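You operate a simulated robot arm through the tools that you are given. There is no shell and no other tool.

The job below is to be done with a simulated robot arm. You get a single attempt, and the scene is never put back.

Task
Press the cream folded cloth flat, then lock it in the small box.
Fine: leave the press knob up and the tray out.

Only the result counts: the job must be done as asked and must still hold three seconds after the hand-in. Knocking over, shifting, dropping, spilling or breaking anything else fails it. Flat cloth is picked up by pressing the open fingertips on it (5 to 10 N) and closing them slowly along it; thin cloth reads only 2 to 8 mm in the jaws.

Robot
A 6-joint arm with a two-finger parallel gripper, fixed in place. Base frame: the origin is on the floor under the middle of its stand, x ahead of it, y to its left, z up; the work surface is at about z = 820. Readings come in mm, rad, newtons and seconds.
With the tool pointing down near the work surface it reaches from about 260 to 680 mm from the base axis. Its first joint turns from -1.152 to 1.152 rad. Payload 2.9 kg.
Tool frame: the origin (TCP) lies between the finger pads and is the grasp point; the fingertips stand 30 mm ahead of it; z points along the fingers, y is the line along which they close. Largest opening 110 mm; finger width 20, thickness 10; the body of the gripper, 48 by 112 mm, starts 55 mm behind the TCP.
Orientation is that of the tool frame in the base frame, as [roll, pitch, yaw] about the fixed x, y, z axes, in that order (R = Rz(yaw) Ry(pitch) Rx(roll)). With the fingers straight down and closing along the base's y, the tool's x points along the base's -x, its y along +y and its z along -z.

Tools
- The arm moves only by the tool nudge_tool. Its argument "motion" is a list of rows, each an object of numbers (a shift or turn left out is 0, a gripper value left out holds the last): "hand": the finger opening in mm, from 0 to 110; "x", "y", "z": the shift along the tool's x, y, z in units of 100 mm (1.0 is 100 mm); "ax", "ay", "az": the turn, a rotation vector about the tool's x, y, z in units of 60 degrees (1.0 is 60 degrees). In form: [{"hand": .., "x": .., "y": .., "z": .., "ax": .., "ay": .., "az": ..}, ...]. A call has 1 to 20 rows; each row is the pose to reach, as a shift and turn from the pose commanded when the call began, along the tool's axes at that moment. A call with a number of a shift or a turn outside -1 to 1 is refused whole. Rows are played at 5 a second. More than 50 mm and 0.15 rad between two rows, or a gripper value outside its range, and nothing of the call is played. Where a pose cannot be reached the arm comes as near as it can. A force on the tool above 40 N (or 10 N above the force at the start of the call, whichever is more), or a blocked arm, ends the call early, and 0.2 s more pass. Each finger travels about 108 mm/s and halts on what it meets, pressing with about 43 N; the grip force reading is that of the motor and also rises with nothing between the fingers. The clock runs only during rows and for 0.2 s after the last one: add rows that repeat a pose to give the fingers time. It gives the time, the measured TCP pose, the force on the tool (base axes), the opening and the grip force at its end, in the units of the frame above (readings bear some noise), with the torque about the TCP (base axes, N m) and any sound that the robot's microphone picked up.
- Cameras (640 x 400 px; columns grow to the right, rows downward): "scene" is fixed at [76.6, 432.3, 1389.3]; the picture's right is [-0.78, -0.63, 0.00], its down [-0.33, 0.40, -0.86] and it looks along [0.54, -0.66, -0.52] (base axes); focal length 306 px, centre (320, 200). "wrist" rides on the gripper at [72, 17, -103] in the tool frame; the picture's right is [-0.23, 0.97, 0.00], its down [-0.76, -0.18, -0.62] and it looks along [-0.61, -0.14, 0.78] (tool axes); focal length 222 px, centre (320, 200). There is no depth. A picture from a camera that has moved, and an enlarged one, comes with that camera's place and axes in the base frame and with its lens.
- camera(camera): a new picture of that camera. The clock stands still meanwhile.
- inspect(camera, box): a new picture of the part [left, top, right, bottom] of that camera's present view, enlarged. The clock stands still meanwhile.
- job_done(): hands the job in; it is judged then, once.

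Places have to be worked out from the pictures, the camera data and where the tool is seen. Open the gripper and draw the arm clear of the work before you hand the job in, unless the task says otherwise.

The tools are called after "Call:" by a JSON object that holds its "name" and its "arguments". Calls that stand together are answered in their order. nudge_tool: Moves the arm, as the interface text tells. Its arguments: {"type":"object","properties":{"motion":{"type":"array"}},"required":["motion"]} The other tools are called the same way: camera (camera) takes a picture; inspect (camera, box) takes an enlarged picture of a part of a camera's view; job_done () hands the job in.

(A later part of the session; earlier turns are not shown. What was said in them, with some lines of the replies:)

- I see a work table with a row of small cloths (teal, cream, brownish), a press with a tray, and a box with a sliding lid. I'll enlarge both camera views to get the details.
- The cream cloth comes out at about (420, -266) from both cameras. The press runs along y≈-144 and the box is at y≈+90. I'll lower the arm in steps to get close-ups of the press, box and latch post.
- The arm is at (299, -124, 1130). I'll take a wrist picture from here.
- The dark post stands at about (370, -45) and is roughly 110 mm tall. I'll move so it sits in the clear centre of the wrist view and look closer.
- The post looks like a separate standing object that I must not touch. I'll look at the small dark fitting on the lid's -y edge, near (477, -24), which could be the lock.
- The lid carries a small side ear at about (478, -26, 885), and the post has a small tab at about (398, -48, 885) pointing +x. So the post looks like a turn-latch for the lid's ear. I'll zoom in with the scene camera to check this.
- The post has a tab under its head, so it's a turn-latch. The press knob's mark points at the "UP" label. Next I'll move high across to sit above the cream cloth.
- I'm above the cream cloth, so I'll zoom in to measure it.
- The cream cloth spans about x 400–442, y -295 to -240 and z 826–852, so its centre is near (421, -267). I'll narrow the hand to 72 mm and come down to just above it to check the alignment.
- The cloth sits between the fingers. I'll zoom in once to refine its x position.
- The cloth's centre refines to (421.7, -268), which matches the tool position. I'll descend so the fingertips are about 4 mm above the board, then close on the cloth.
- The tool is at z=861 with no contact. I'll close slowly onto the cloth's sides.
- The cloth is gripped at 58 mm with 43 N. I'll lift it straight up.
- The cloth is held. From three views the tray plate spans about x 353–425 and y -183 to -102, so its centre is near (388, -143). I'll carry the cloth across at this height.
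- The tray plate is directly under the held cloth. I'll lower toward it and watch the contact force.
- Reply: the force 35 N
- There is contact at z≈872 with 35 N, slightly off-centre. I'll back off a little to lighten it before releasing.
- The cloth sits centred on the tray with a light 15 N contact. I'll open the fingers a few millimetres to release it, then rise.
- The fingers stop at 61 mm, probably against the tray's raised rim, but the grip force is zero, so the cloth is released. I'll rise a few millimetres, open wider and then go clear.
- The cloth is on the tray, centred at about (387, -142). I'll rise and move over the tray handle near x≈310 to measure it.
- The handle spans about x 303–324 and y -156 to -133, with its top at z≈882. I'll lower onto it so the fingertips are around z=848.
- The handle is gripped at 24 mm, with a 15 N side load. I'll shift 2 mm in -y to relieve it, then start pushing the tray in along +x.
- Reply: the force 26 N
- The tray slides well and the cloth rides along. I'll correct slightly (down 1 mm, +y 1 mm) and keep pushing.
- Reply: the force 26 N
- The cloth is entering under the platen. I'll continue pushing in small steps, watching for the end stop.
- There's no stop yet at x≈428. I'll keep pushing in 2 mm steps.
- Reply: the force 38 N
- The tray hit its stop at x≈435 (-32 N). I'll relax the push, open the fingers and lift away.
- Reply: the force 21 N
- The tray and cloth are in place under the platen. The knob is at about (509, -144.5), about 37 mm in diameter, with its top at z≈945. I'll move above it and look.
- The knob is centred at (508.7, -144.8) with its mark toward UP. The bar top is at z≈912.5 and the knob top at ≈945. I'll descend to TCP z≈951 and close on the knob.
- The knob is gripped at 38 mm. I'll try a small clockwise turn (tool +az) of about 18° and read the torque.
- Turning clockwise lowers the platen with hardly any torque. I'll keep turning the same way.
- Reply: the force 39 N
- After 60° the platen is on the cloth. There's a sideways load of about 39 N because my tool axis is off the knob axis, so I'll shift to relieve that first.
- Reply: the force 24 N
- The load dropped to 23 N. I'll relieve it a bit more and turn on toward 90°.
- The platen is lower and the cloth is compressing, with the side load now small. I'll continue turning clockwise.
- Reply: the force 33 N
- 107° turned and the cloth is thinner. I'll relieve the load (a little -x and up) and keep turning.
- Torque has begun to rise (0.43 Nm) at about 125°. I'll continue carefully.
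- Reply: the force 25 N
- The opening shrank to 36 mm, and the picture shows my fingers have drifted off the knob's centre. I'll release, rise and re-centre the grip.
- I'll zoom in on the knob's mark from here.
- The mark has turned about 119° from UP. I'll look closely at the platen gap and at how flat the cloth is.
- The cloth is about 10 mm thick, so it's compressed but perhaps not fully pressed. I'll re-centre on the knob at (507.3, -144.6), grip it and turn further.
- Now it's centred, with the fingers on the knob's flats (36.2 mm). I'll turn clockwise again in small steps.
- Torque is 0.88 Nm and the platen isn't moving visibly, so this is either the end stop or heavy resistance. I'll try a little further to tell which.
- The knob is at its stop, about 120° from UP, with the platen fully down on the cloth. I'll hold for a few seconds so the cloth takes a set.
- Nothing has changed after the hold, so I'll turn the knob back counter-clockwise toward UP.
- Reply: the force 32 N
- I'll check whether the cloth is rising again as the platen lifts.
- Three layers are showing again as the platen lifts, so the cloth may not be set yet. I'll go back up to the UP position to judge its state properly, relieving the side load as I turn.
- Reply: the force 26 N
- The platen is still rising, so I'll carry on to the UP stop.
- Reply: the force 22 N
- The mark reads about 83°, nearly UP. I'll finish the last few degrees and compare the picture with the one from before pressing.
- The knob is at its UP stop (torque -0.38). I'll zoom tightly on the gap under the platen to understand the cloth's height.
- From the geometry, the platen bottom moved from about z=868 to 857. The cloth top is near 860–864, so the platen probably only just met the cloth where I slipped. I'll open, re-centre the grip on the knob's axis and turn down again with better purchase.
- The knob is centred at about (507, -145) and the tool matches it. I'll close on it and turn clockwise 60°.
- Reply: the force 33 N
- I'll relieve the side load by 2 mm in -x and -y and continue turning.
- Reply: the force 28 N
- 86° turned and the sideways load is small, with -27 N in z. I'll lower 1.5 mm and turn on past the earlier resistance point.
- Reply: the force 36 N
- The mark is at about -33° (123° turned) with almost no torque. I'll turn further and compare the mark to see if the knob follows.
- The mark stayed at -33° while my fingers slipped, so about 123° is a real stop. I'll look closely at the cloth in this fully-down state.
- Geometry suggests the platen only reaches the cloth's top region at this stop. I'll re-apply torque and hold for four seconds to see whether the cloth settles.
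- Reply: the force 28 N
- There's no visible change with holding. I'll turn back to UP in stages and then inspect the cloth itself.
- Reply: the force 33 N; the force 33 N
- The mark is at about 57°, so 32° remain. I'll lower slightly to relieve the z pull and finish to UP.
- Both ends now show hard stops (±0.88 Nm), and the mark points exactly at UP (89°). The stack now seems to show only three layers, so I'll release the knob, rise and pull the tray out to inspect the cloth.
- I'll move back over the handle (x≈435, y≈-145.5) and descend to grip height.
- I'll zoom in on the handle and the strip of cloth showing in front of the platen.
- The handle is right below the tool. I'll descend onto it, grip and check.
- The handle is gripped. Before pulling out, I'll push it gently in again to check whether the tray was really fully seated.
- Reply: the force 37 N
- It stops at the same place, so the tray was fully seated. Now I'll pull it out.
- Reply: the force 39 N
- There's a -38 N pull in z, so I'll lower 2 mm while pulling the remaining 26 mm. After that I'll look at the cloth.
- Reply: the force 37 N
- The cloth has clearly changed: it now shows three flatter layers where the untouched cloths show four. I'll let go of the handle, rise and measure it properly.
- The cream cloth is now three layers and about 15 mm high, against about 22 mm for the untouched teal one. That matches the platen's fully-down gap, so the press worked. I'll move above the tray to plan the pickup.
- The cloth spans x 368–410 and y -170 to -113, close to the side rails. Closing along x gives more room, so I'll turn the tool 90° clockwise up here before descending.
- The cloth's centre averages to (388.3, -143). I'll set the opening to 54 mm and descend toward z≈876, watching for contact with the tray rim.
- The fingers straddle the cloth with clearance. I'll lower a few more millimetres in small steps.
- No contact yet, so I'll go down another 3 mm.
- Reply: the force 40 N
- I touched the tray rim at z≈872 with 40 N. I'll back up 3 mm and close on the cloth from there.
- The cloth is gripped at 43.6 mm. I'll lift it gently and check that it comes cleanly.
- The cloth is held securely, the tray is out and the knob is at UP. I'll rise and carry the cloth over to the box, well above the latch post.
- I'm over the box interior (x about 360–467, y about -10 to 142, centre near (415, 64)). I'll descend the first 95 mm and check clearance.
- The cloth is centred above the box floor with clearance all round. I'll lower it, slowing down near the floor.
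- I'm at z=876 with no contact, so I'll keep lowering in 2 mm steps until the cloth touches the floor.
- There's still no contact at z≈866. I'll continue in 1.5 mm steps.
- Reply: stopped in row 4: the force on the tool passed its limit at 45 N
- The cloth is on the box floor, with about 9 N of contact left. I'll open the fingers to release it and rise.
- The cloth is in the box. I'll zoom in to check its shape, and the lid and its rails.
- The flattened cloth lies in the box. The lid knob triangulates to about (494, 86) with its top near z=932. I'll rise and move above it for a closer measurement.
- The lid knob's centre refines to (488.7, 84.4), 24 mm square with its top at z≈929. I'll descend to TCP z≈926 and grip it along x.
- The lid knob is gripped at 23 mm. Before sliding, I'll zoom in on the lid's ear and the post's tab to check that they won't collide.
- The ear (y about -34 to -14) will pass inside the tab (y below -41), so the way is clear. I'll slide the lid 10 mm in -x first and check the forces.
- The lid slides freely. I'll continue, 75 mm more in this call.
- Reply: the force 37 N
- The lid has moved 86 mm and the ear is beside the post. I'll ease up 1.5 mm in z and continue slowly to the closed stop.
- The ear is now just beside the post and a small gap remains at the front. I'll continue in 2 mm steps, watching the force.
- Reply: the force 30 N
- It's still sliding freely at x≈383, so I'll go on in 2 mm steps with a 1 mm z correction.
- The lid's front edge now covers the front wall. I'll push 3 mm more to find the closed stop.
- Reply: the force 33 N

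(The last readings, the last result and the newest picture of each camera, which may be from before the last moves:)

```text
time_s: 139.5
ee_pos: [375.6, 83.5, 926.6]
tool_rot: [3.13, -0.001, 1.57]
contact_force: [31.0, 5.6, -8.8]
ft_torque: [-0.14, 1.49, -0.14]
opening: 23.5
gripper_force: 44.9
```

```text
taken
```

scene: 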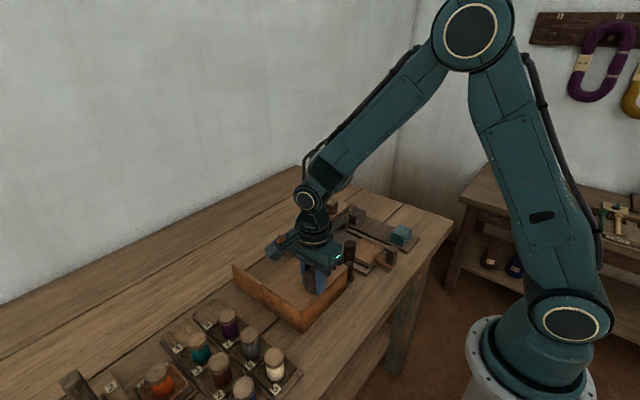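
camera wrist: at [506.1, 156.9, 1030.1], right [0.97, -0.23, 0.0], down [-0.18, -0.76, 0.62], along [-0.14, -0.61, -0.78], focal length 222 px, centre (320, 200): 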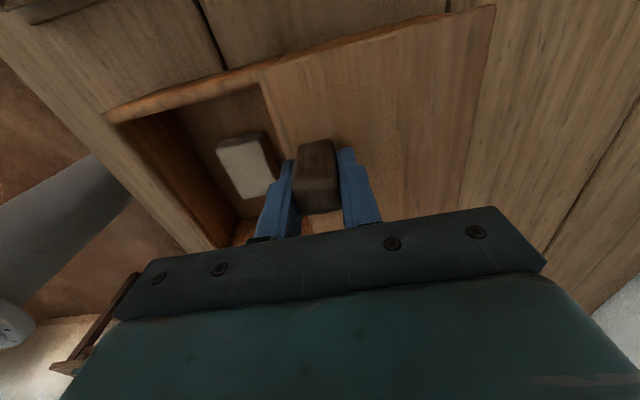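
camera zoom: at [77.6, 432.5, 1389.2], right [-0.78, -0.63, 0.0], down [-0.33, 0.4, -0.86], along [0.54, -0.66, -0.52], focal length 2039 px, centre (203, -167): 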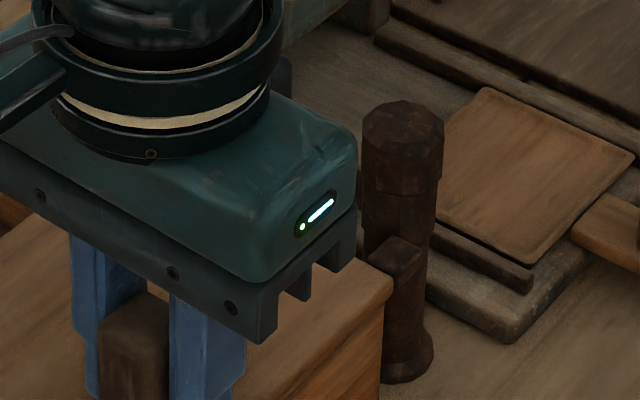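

The lid is at its closed stop (+31 N at x≈375.6). I'll relax the push, open the fingers, rise and look at the latch.

Call:
{"name": "nudge_tool", "arguments": {"motion": [{"y": 0.025}, {"y": 0.025}]}}

Call:
{"name": "nudge_tool", "arguments": {"motion": [{"hand": 30}, {"hand": 40}, {"hand": 50}, {"z": -0.1}, {"z": -0.3}, {"z": -0.6}, {"z": -0.9}, {"z": -0.9}]}}

Call:
{"name": "camera", "arguments": {"camera": "wrist"}}

Call:
{"name": "inspect", "arguments": {"camera": "scene", "box": [230, 200, 390, 320]}}

Call:
{"name": "inspect", "arguments": {"camera": "scene", "box": [320, 230, 365, 275]}}

```text
time_s: 140.1
ee_pos: [377.3, 85.3, 926.2]
tool_rot: [3.135, -0.002, 1.57]
contact_force: [20.0, 0.4, 8.5]
ft_torque: [0.37, 0.94, -0.16]
opening: 23.6
gripper_force: 45.5
```

```text
time_s: 141.9
ee_pos: [374.3, 85.4, 1015.5]
tool_rot: [3.14, -0.001, 1.569]
contact_force: [-1.1, -0.7, -0.7]
ft_torque: [-0.03, 0.0, 0.01]
opening: 50.3
gripper_force: 0.1
```

```text
taken
camera wrist: at [391.0, 157.1, 1119.3], right [0.97, -0.23, 0.0], down [-0.18, -0.76, 0.62], along [-0.14, -0.61, -0.78], focal length 222 px, centre (320, 200)
```

wrist: 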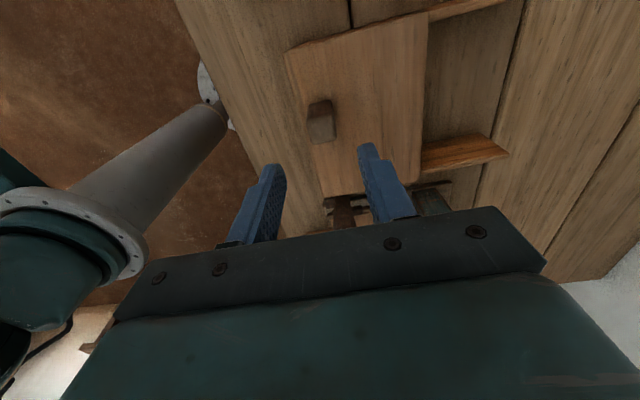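

```text
3.33 times, centred on (310, 260) of scene
camera zoom: at [76.6, 432.3, 1389.3], right [-0.78, -0.63, 0.0], down [-0.33, 0.4, -0.86], along [0.54, -0.66, -0.52], focal length 1020 px, centre (353, 0)
```

zoom: 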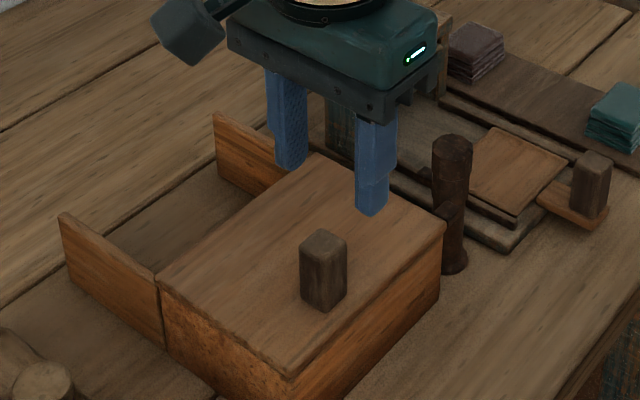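

```text
8.89 times, centred on (342, 252) of scene
camera zoom: at [76.6, 432.3, 1389.3], right [-0.78, -0.63, 0.0], down [-0.33, 0.4, -0.86], along [0.54, -0.66, -0.52], focal length 2719 px, centre (120, -267)
```

zoom: 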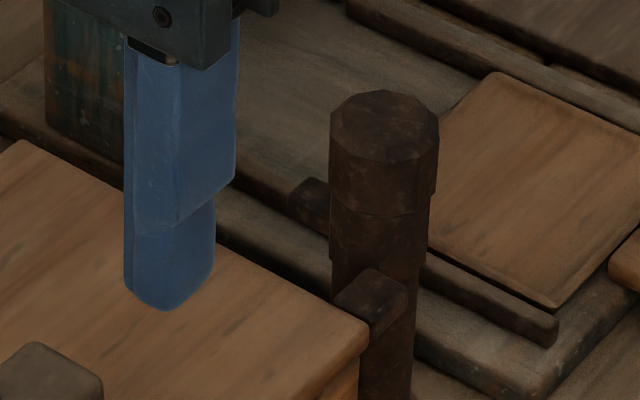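

The lid is closed with its ear beside the post at z≈886, the same height as the tab. The tab has to be turned from +x toward +y to block the ear. I'll move above the post head to localise it.

Call:
{"name": "nudge_tool", "arguments": {"motion": [{"x": -0.35}, {"x": -0.7}, {"x": -1.0}, {"x": -1.0}]}}

Call:
{"name": "nudge_tool", "arguments": {"motion": [{"x": -0.15}, {"x": -0.3}, {"x": -0.3}]}}

Call:
{"name": "camera", "arguments": {"camera": "wrist"}}

Call:
{"name": "inspect", "arguments": {"camera": "wrist", "box": [250, 80, 390, 190]}}

```text
time_s: 142.9
ee_pos: [374.6, -15.7, 1014.8]
tool_rot: [3.138, -0.001, 1.571]
contact_force: [-0.1, 0.3, 0.5]
ft_torque: [0.02, 0.02, 0.04]
opening: 50.1
gripper_force: 0.0
```

```text
time_s: 143.7
ee_pos: [373.7, -46.2, 1015.7]
tool_rot: [3.139, -0.001, 1.571]
contact_force: [0.3, -0.2, 0.4]
ft_torque: [-0.01, 0.0, 0.02]
opening: 49.8
gripper_force: 0.1
```

```text
taken
camera wrist: at [390.3, 26.7, 1119.0], right [0.97, -0.23, 0.0], down [-0.18, -0.76, 0.62], along [-0.14, -0.61, -0.78], focal length 222 px, centre (320, 200)
```

wrist: 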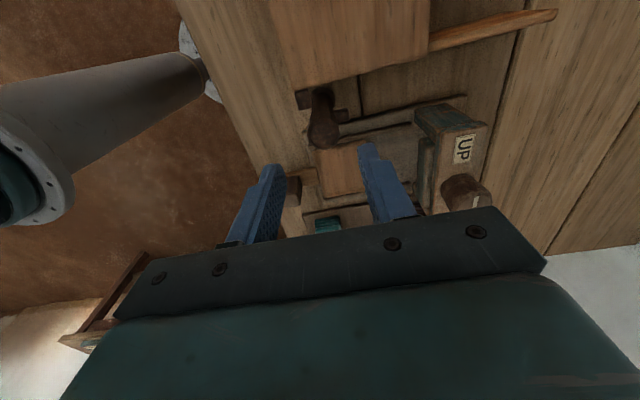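

```text
3.64 times, centred on (320, 135) of wrist
camera zoom: at [390.3, 26.7, 1119.0], right [0.97, -0.23, 0.0], down [-0.18, -0.76, 0.62], along [-0.14, -0.61, -0.78], focal length 808 px, centre (320, 436)
```

zoom: 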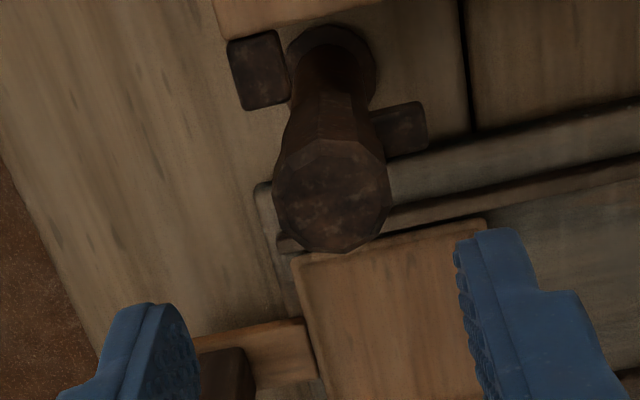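

The post head's centre is at about (376.5, -49.7). The tab tip is at x≈403 and the ear spans x 353–370, so a 90° counter-clockwise turn puts the tab right behind the ear. I'll descend on the head and grip it.

Call:
{"name": "nudge_tool", "arguments": {"motion": [{"x": -0.041, "y": 0.023}, {"x": -0.041, "y": 0.023, "z": 0.25}, {"x": -0.041, "y": 0.023, "z": 0.5}, {"x": -0.041, "y": 0.023, "z": 0.7}, {"x": -0.041, "y": 0.023, "z": 0.82}, {"x": -0.041, "y": 0.023, "z": 0.82}]}}

Call:
{"name": "camera", "arguments": {"camera": "wrist"}}

Call:
{"name": "inspect", "arguments": {"camera": "scene", "box": [310, 220, 380, 280]}}

```text
time_s: 145.1
ee_pos: [377.0, -48.2, 932.4]
tool_rot: [3.14, -0.002, 1.57]
contact_force: [0.0, -0.4, 0.5]
ft_torque: [-0.03, -0.01, -0.01]
opening: 50.1
gripper_force: 0.2
```

```text
taken
camera wrist: at [393.5, 22.5, 1037.0], right [0.97, -0.23, 0.0], down [-0.18, -0.76, 0.62], along [-0.14, -0.61, -0.78], focal length 222 px, centre (320, 200)
```

wrist: 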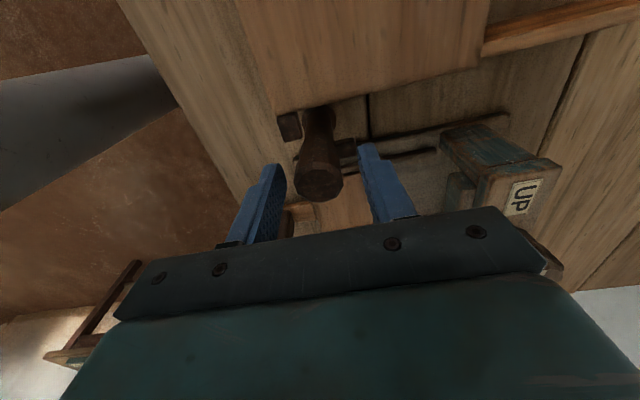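

```text
6.67 times, centred on (345, 250) of scene
camera zoom: at [76.6, 432.3, 1389.3], right [-0.78, -0.63, 0.0], down [-0.33, 0.4, -0.86], along [0.54, -0.66, -0.52], focal length 2039 px, centre (153, -133)
```

zoom: 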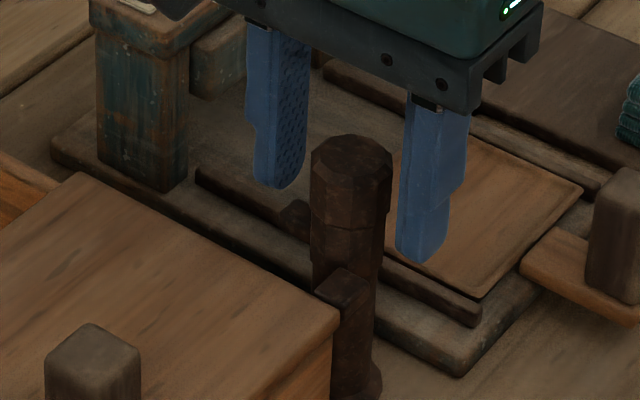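

The head is centred between the fingers. I'll close on it.

Call:
{"name": "nudge_tool", "arguments": {"motion": [{"hand": 42}, {"hand": 34}, {"hand": 28}, {"hand": 22}, {"hand": 18}, {"hand": 18}]}}

Call:
{"name": "inspect", "arguments": {"camera": "wrist", "box": [250, 90, 390, 210]}}

```text
time_s: 146.5
ee_pos: [376.0, -48.6, 934.1]
tool_rot: [3.139, -0.001, 1.573]
contact_force: [-6.3, 0.6, 2.7]
ft_torque: [-0.09, 0.58, 0.01]
opening: 29.8
gripper_force: 45.1
```

```text
3.33 times, centred on (320, 150) of wrist
camera zoom: at [393.0, 22.5, 1037.2], right [0.97, -0.23, 0.0], down [-0.18, -0.76, 0.62], along [-0.14, -0.61, -0.78], focal length 740 px, centre (320, 367)
```

zoom: 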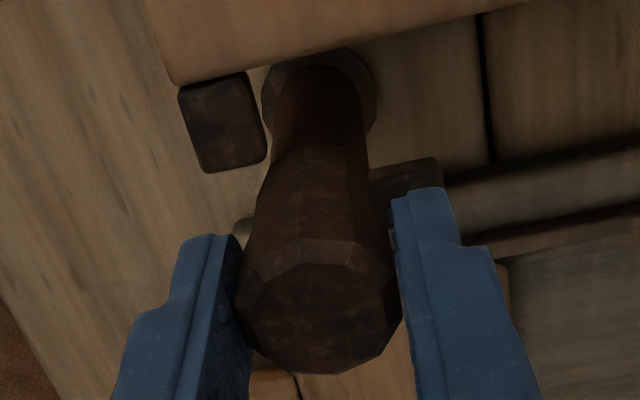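

The head is gripped at 29.8 mm. I'll turn it counter-clockwise about 18° and see whether the tab follows.

Call:
{"name": "nudge_tool", "arguments": {"motion": [{"az": -0.06}, {"az": -0.12}, {"az": -0.18}, {"az": -0.24}, {"az": -0.3}, {"az": -0.3}]}}

Call:
{"name": "inspect", "arguments": {"camera": "wrist", "box": [250, 90, 390, 210]}}

Call:
{"name": "inspect", "arguments": {"camera": "scene", "box": [320, 230, 370, 275]}}

```text
time_s: 147.9
ee_pos: [376.7, -50.5, 933.2]
tool_rot: [3.139, -0.001, 1.887]
contact_force: [-7.7, -3.9, 4.8]
ft_torque: [0.68, 0.9, 0.03]
opening: 29.9
gripper_force: 44.7
```

```text
3.33 times, centred on (320, 150) of wrist
camera zoom: at [369.7, 24.2, 1037.1], right [1.0, 0.09, 0.0], down [0.07, -0.78, 0.62], along [0.06, -0.62, -0.78], focal length 740 px, centre (320, 367)
```

zoom: 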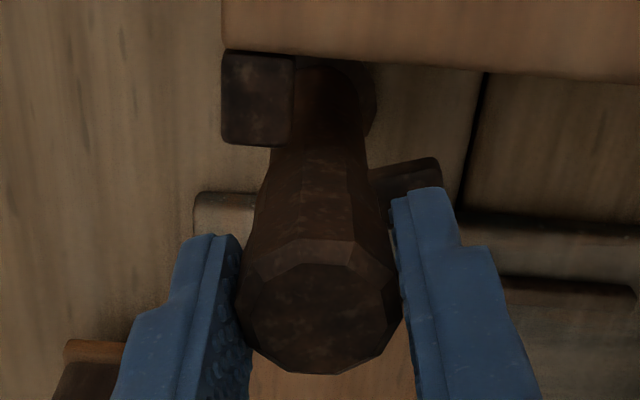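

```text
8.89 times, centred on (345, 252) of scene
camera zoom: at [76.4, 432.2, 1389.3], right [-0.78, -0.63, 0.0], down [-0.33, 0.4, -0.86], along [0.54, -0.66, -0.52], focal length 2719 px, centre (98, -267)
```

zoom: 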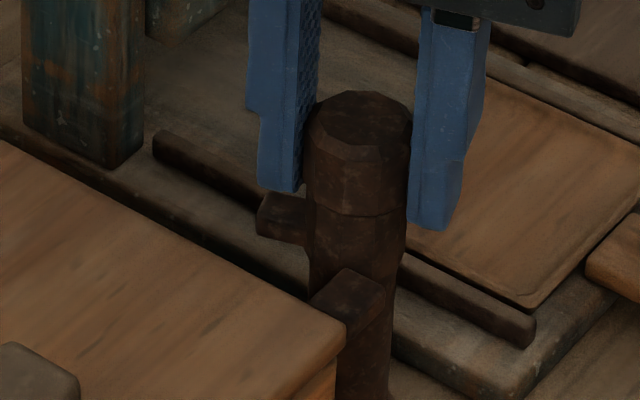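

The tab turns with the post at almost no torque. I'll continue counter-clockwise.

Call:
{"name": "nudge_tool", "arguments": {"motion": [{"az": -0.07}, {"az": -0.14}, {"az": -0.21}, {"az": -0.28}, {"az": -0.35}, {"az": -0.42}, {"az": -0.49}, {"az": -0.56}, {"az": -0.6}, {"az": -0.6}]}}

Call:
{"name": "inspect", "arguments": {"camera": "wrist", "box": [250, 90, 390, 210]}}

Call:
{"name": "inspect", "arguments": {"camera": "scene", "box": [320, 230, 370, 275]}}

```text
time_s: 150.1
ee_pos: [375.8, -49.9, 932.2]
tool_rot: [3.138, 0.006, 2.516]
contact_force: [-2.2, -2.0, 10.8]
ft_torque: [0.19, 0.96, -0.02]
opening: 29.8
gripper_force: 45.5
```

```text
3.33 times, centred on (320, 150) of wrist
camera zoom: at [327.5, 6.6, 1036.8], right [0.76, 0.66, 0.0], down [0.51, -0.59, 0.63], along [0.41, -0.47, -0.78], focal length 740 px, centre (320, 367)
```

zoom: 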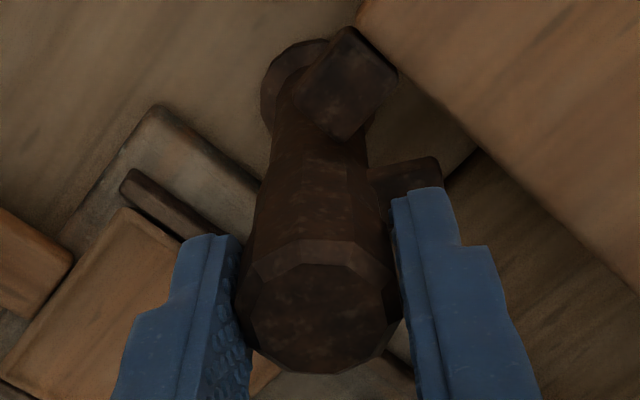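

```text
8.89 times, centred on (345, 252) of scene
camera zoom: at [76.5, 432.3, 1389.3], right [-0.78, -0.63, 0.0], down [-0.33, 0.4, -0.86], along [0.54, -0.66, -0.52], focal length 2719 px, centre (98, -267)
```

zoom: 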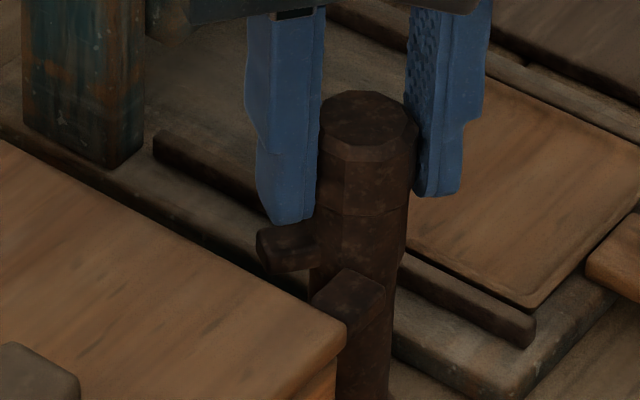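

54° turned, with the tab swinging toward the lid side. I'll continue in smaller steps toward 90°.

Call:
{"name": "nudge_tool", "arguments": {"motion": [{"az": -0.06}, {"az": -0.12}, {"az": -0.18}, {"az": -0.24}, {"az": -0.3}, {"az": -0.36}, {"az": -0.36}]}}

Call:
{"name": "inspect", "arguments": {"camera": "wrist", "box": [250, 90, 390, 210]}}

Call:
{"name": "inspect", "arguments": {"camera": "scene", "box": [320, 230, 370, 275]}}

```text
time_s: 151.7
ee_pos: [376.6, -48.6, 933.3]
tool_rot: [3.14, 0.003, 2.895]
contact_force: [-2.8, 6.5, 7.7]
ft_torque: [-0.73, -1.12, -0.01]
opening: 29.7
gripper_force: 45.4
```

```text
3.33 times, centred on (320, 150) of wrist
camera zoom: at [310.4, -15.3, 1036.8], right [0.46, 0.89, 0.0], down [0.69, -0.36, 0.63], along [0.56, -0.29, -0.78], focal length 740 px, centre (320, 367)
```

zoom: 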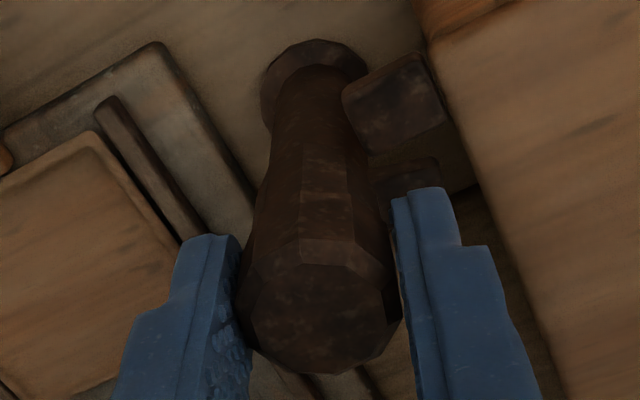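

```text
8.89 times, centred on (345, 252) of scene
camera zoom: at [76.4, 432.5, 1389.2], right [-0.78, -0.63, 0.0], down [-0.33, 0.4, -0.86], along [0.54, -0.66, -0.52], focal length 2719 px, centre (98, -267)
```

zoom: 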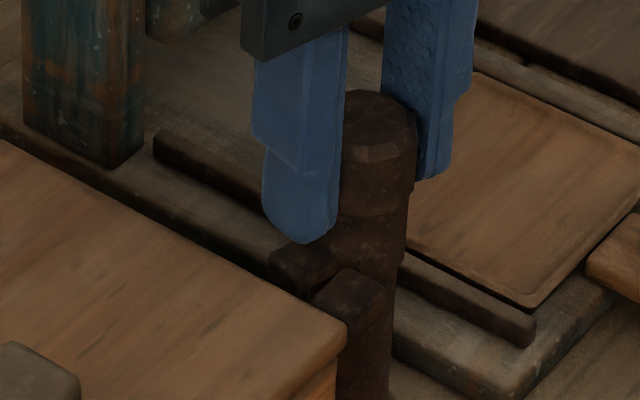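

About 76° turned, and the tab is close behind the ear. I'll continue to 90°, checking for a stop.

Call:
{"name": "nudge_tool", "arguments": {"motion": [{"az": -0.04}, {"az": -0.08}, {"az": -0.12}, {"az": -0.16}, {"az": -0.2}, {"az": -0.24}, {"az": -0.24}]}}

Call:
{"name": "inspect", "arguments": {"camera": "wrist", "box": [250, 90, 390, 210]}}

Call:
{"name": "inspect", "arguments": {"camera": "scene", "box": [320, 230, 370, 275]}}

```text
time_s: 153.3
ee_pos: [377.4, -49.2, 933.1]
tool_rot: [3.139, 0.002, -3.139]
contact_force: [-2.3, 12.8, 3.2]
ft_torque: [-0.21, -1.24, -0.12]
opening: 29.8
gripper_force: 44.9
```

```text
3.33 times, centred on (320, 150) of wrist
camera zoom: at [304.1, -32.6, 1036.8], right [0.23, 0.97, 0.0], down [0.76, -0.18, 0.62], along [0.61, -0.14, -0.78], focal length 740 px, centre (320, 367)
```

zoom: 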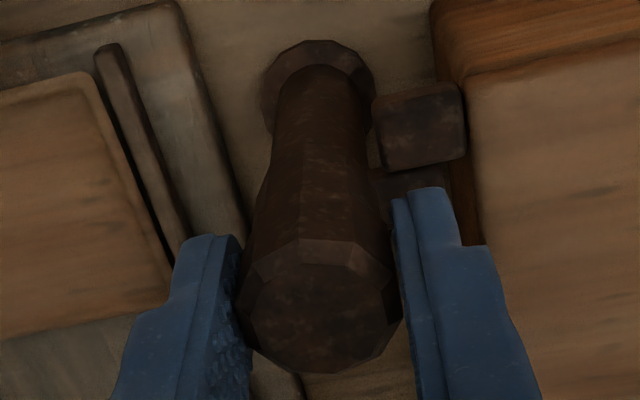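

```text
8.89 times, centred on (345, 252) of scene
camera zoom: at [76.5, 432.7, 1389.2], right [-0.78, -0.63, 0.0], down [-0.33, 0.4, -0.86], along [0.54, -0.66, -0.52], focal length 2719 px, centre (98, -267)
```

zoom: 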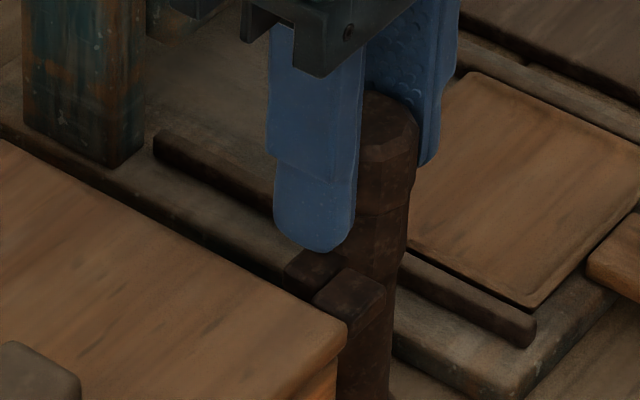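

90° turned: the tab now sits directly behind the ear. I'll turn a few more degrees to see if there is a stop.

Call:
{"name": "nudge_tool", "arguments": {"motion": [{"az": -0.04}, {"az": -0.08}, {"az": -0.12}, {"az": -0.12}]}}

Call:
{"name": "inspect", "arguments": {"camera": "wrist", "box": [250, 90, 390, 210]}}

```text
time_s: 154.3
ee_pos: [376.2, -48.5, 933.5]
tool_rot: [3.141, 0.004, -3.013]
contact_force: [1.2, 13.2, 7.5]
ft_torque: [-0.25, 0.28, -0.28]
opening: 29.5
gripper_force: 44.5
```

```text
3.33 times, centred on (320, 150) of wrist
camera zoom: at [302.8, -41.6, 1036.7], right [0.1, 0.99, 0.0], down [0.78, -0.08, 0.63], along [0.62, -0.06, -0.78], focal length 740 px, centre (320, 367)
```

zoom: 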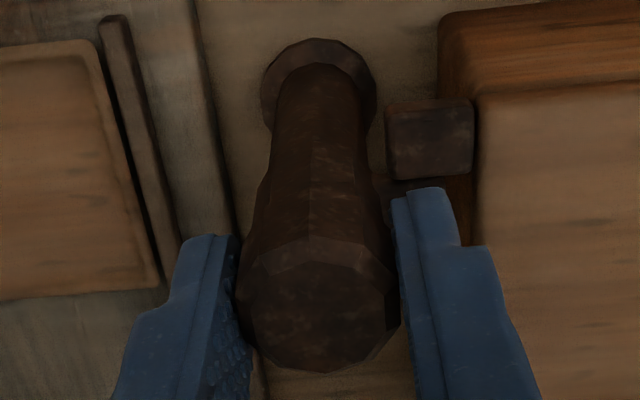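

Torque is starting to rise (-0.28 Nm). One more small turn should confirm the latch's end stop.

Call:
{"name": "nudge_tool", "arguments": {"motion": [{"az": -0.04}, {"az": -0.08}, {"az": -0.08}]}}

Call:
{"name": "inspect", "arguments": {"camera": "scene", "box": [320, 230, 370, 275]}}

```text
time_s: 155.1
ee_pos: [377.4, -49.2, 933.5]
tool_rot: [3.139, 0.002, -2.931]
contact_force: [0.5, 15.3, 0.9]
ft_torque: [-0.26, -0.33, -0.1]
opening: 29.1
gripper_force: 44.9
```

```text
8.89 times, centred on (345, 252) of scene
camera zoom: at [76.6, 432.7, 1389.1], right [-0.78, -0.63, 0.0], down [-0.33, 0.4, -0.86], along [0.54, -0.66, -0.52], focal length 2719 px, centre (98, -267)
```

zoom: 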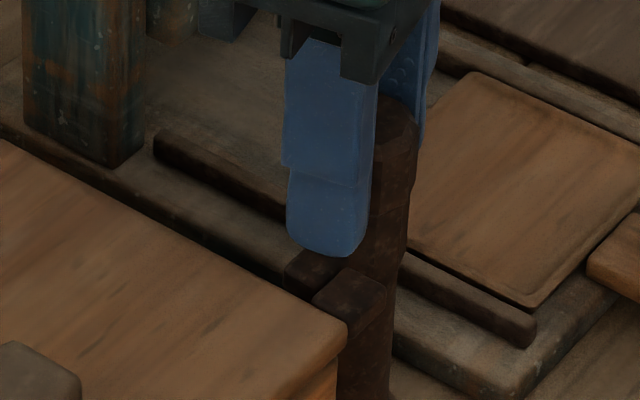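

The opening is changing across the facets while the tab stays put, so the post is at its stop with the tab behind the ear. I'll release, rise and inspect.

Call:
{"name": "nudge_tool", "arguments": {"motion": [{"hand": 36}, {"hand": 46}, {"hand": 52}, {"z": -0.1}, {"z": -0.3}, {"z": -0.6}, {"z": -0.9}, {"z": -0.9}]}}

Call:
{"name": "camera", "arguments": {"camera": "wrist"}}

Call:
{"name": "inspect", "arguments": {"camera": "wrist", "box": [250, 80, 390, 190]}}

Call:
{"name": "inspect", "arguments": {"camera": "scene", "box": [320, 230, 370, 275]}}

```text
time_s: 156.9
ee_pos: [377.5, -49.4, 1025.0]
tool_rot: [-3.141, 0.004, -2.932]
contact_force: [0.0, -0.3, -0.2]
ft_torque: [-0.01, 0.0, 0.01]
opening: 52.0
gripper_force: 0.0
```

```text
taken
camera wrist: at [303.4, -48.3, 1127.8], right [0.02, 1.0, 0.0], down [0.78, -0.02, 0.63], along [0.63, -0.01, -0.78], focal length 222 px, centre (320, 200)
```

wrist: 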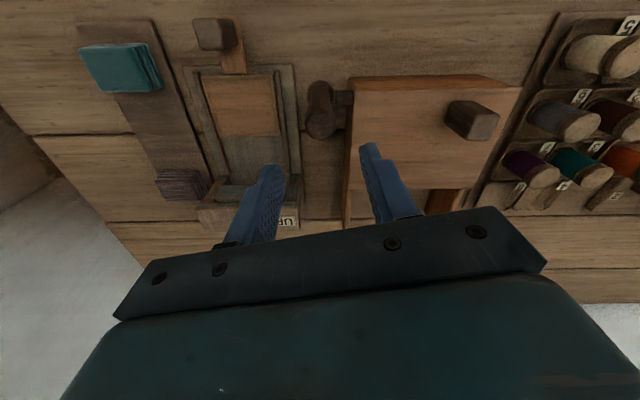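

```text
3.64 times, centred on (320, 135) of wrist
camera zoom: at [303.4, -48.3, 1127.8], right [0.02, 1.0, 0.0], down [0.78, -0.02, 0.63], along [0.63, -0.01, -0.78], focal length 808 px, centre (320, 436)
```

zoom: 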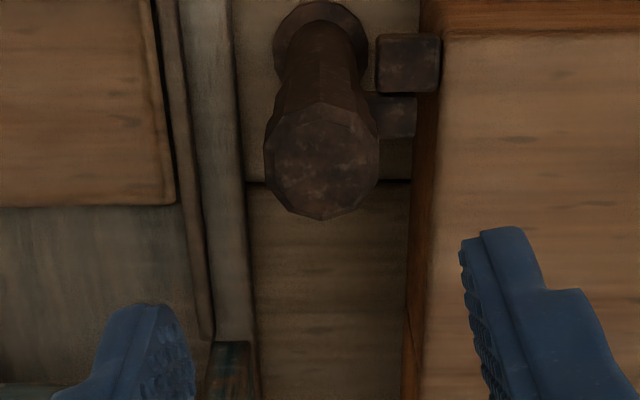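

```text
8.89 times, centred on (345, 252) of scene
camera zoom: at [76.6, 432.3, 1389.3], right [-0.78, -0.63, 0.0], down [-0.33, 0.4, -0.86], along [0.54, -0.66, -0.52], focal length 2719 px, centre (98, -267)
```

zoom: 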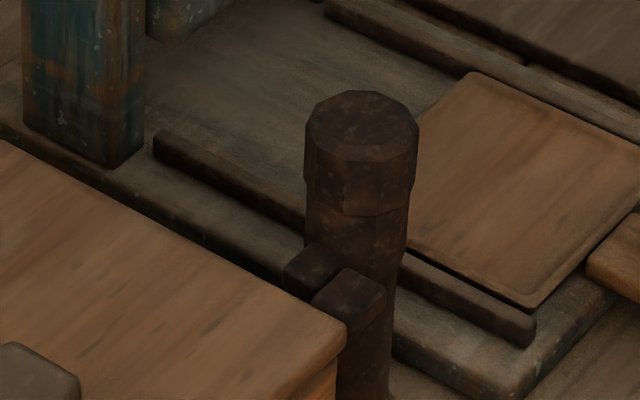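

The tab sits squarely behind the ear, so the lid is locked. I'll check that the tray is still fully out and the knob still UP, using the same zoom as at the start.

Call:
{"name": "inspect", "arguments": {"camera": "scene", "box": [310, 220, 390, 290]}}

Call:
{"name": "inspect", "arguments": {"camera": "scene", "box": [300, 185, 430, 275]}}

Call:
{"name": "inspect", "arguments": {"camera": "scene", "box": [220, 180, 460, 330]}}

```text
5.71 times, centred on (350, 255) of scene
camera zoom: at [76.6, 432.3, 1389.3], right [-0.78, -0.63, 0.0], down [-0.33, 0.4, -0.86], along [0.54, -0.66, -0.52], focal length 1748 px, centre (149, -114)
```

zoom: 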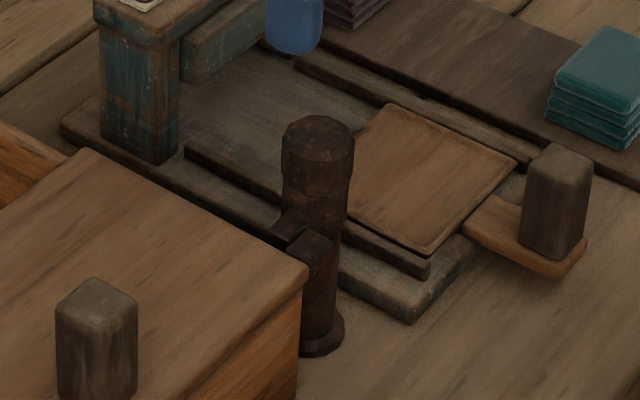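

```text
4.44 times, centred on (365, 230) of scene
camera zoom: at [76.6, 432.3, 1389.3], right [-0.78, -0.63, 0.0], down [-0.33, 0.4, -0.86], along [0.54, -0.66, -0.52], focal length 1360 px, centre (120, 67)
```

zoom: 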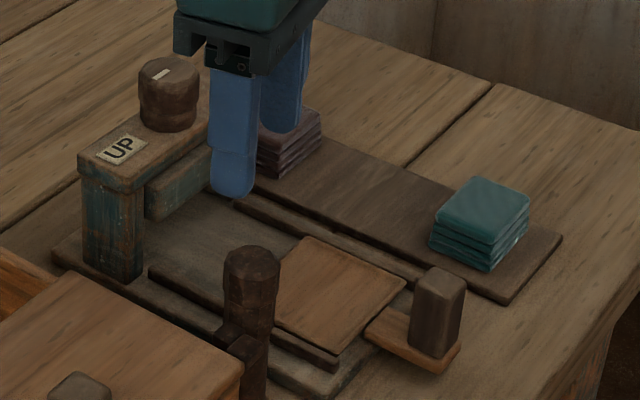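

```text
2.67 times, centred on (340, 255) of scene
camera zoom: at [76.6, 432.3, 1389.3], right [-0.78, -0.63, 0.0], down [-0.33, 0.4, -0.86], along [0.54, -0.66, -0.52], focal length 816 px, centre (267, 53)
```

zoom: 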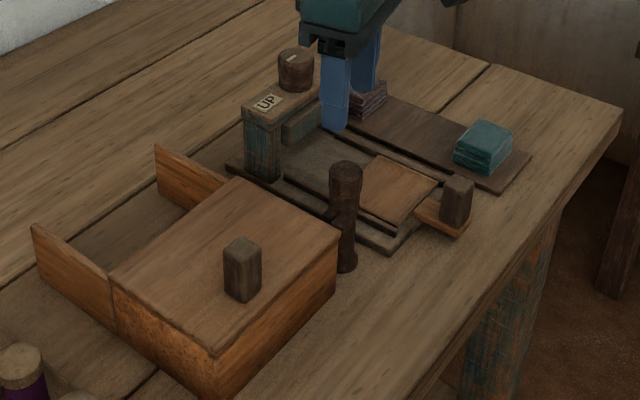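

The tray, handle and other cloths are exactly where they started, the knob is at UP, and the lid is closed and latched. I'll open the gripper and draw the arm up and clear.

Call:
{"name": "nudge_tool", "arguments": {"motion": [{"hand": 80, "z": -0.3}, {"hand": 110, "z": -0.6}, {"z": -1.0}, {"z": -1.0}]}}

Call:
{"name": "nudge_tool", "arguments": {"motion": [{"y": -0.35, "z": -0.3}, {"y": -0.7, "z": -0.6}, {"y": -1.0, "z": -0.9}, {"y": -1.0, "z": -0.9}]}}

Call:
{"name": "camera", "arguments": {"camera": "scene"}}

Call:
{"name": "inspect", "arguments": {"camera": "scene", "box": [220, 180, 460, 330]}}

```text
time_s: 157.9
ee_pos: [376.2, -49.1, 1125.4]
tool_rot: [-3.14, 0.005, -2.932]
contact_force: [-0.2, -0.4, -0.5]
ft_torque: [0.01, -0.01, -0.01]
opening: 110.2
gripper_force: 0.0
```

```text
time_s: 158.9
ee_pos: [398.5, -147.3, 1214.5]
tool_rot: [-3.141, 0.001, -2.931]
contact_force: [0.7, -0.1, -0.4]
ft_torque: [0.02, 0.02, 0.03]
opening: 109.8
gripper_force: 0.1
```

```text
taken
```

scene: 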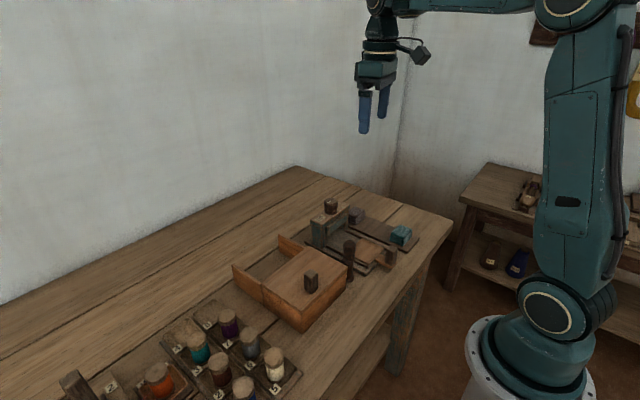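

```text
2.67 times, centred on (340, 255) of scene
camera zoom: at [76.6, 432.3, 1389.3], right [-0.78, -0.63, 0.0], down [-0.33, 0.4, -0.86], along [0.54, -0.66, -0.52], focal length 816 px, centre (267, 53)
```

zoom: 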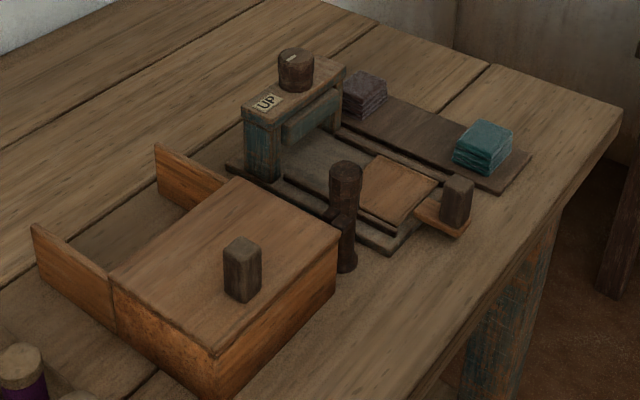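

The arm is clear with the gripper open. The pressed cloth is in the box, the lid is closed and latched, the press knob points at UP, the tray is out, and nothing else has moved. I'm handing the job in.

Call:
{"name": "job_done", "arguments": {}}

```text
The job is handed in.
```

I pressed the cream cloth, put it in the small box, slid the lid shut and locked it. The job is handed in, but no result came back.

- **Cloth:** I turned the press knob to its lower stop twice, and the second press changed nothing further. The cloth went from four layers (about 24 mm) to three (about 15 mm). It is clearly flatter, but I couldn't confirm that this counts as "flat".
- **Box:** the lid went to its closed stop. The post beside the box is a turn-latch, and its tab now sits behind the lid's ear so the lid can't slide open. I didn't pull on the lid to test it.
- **Press:** the knob is back at UP and the tray is out at its starting position.
- **Everything else:** the teal and purple cloths and the rest of the table look unmoved in the last pictures. The gripper is open and the arm is clear of the table.
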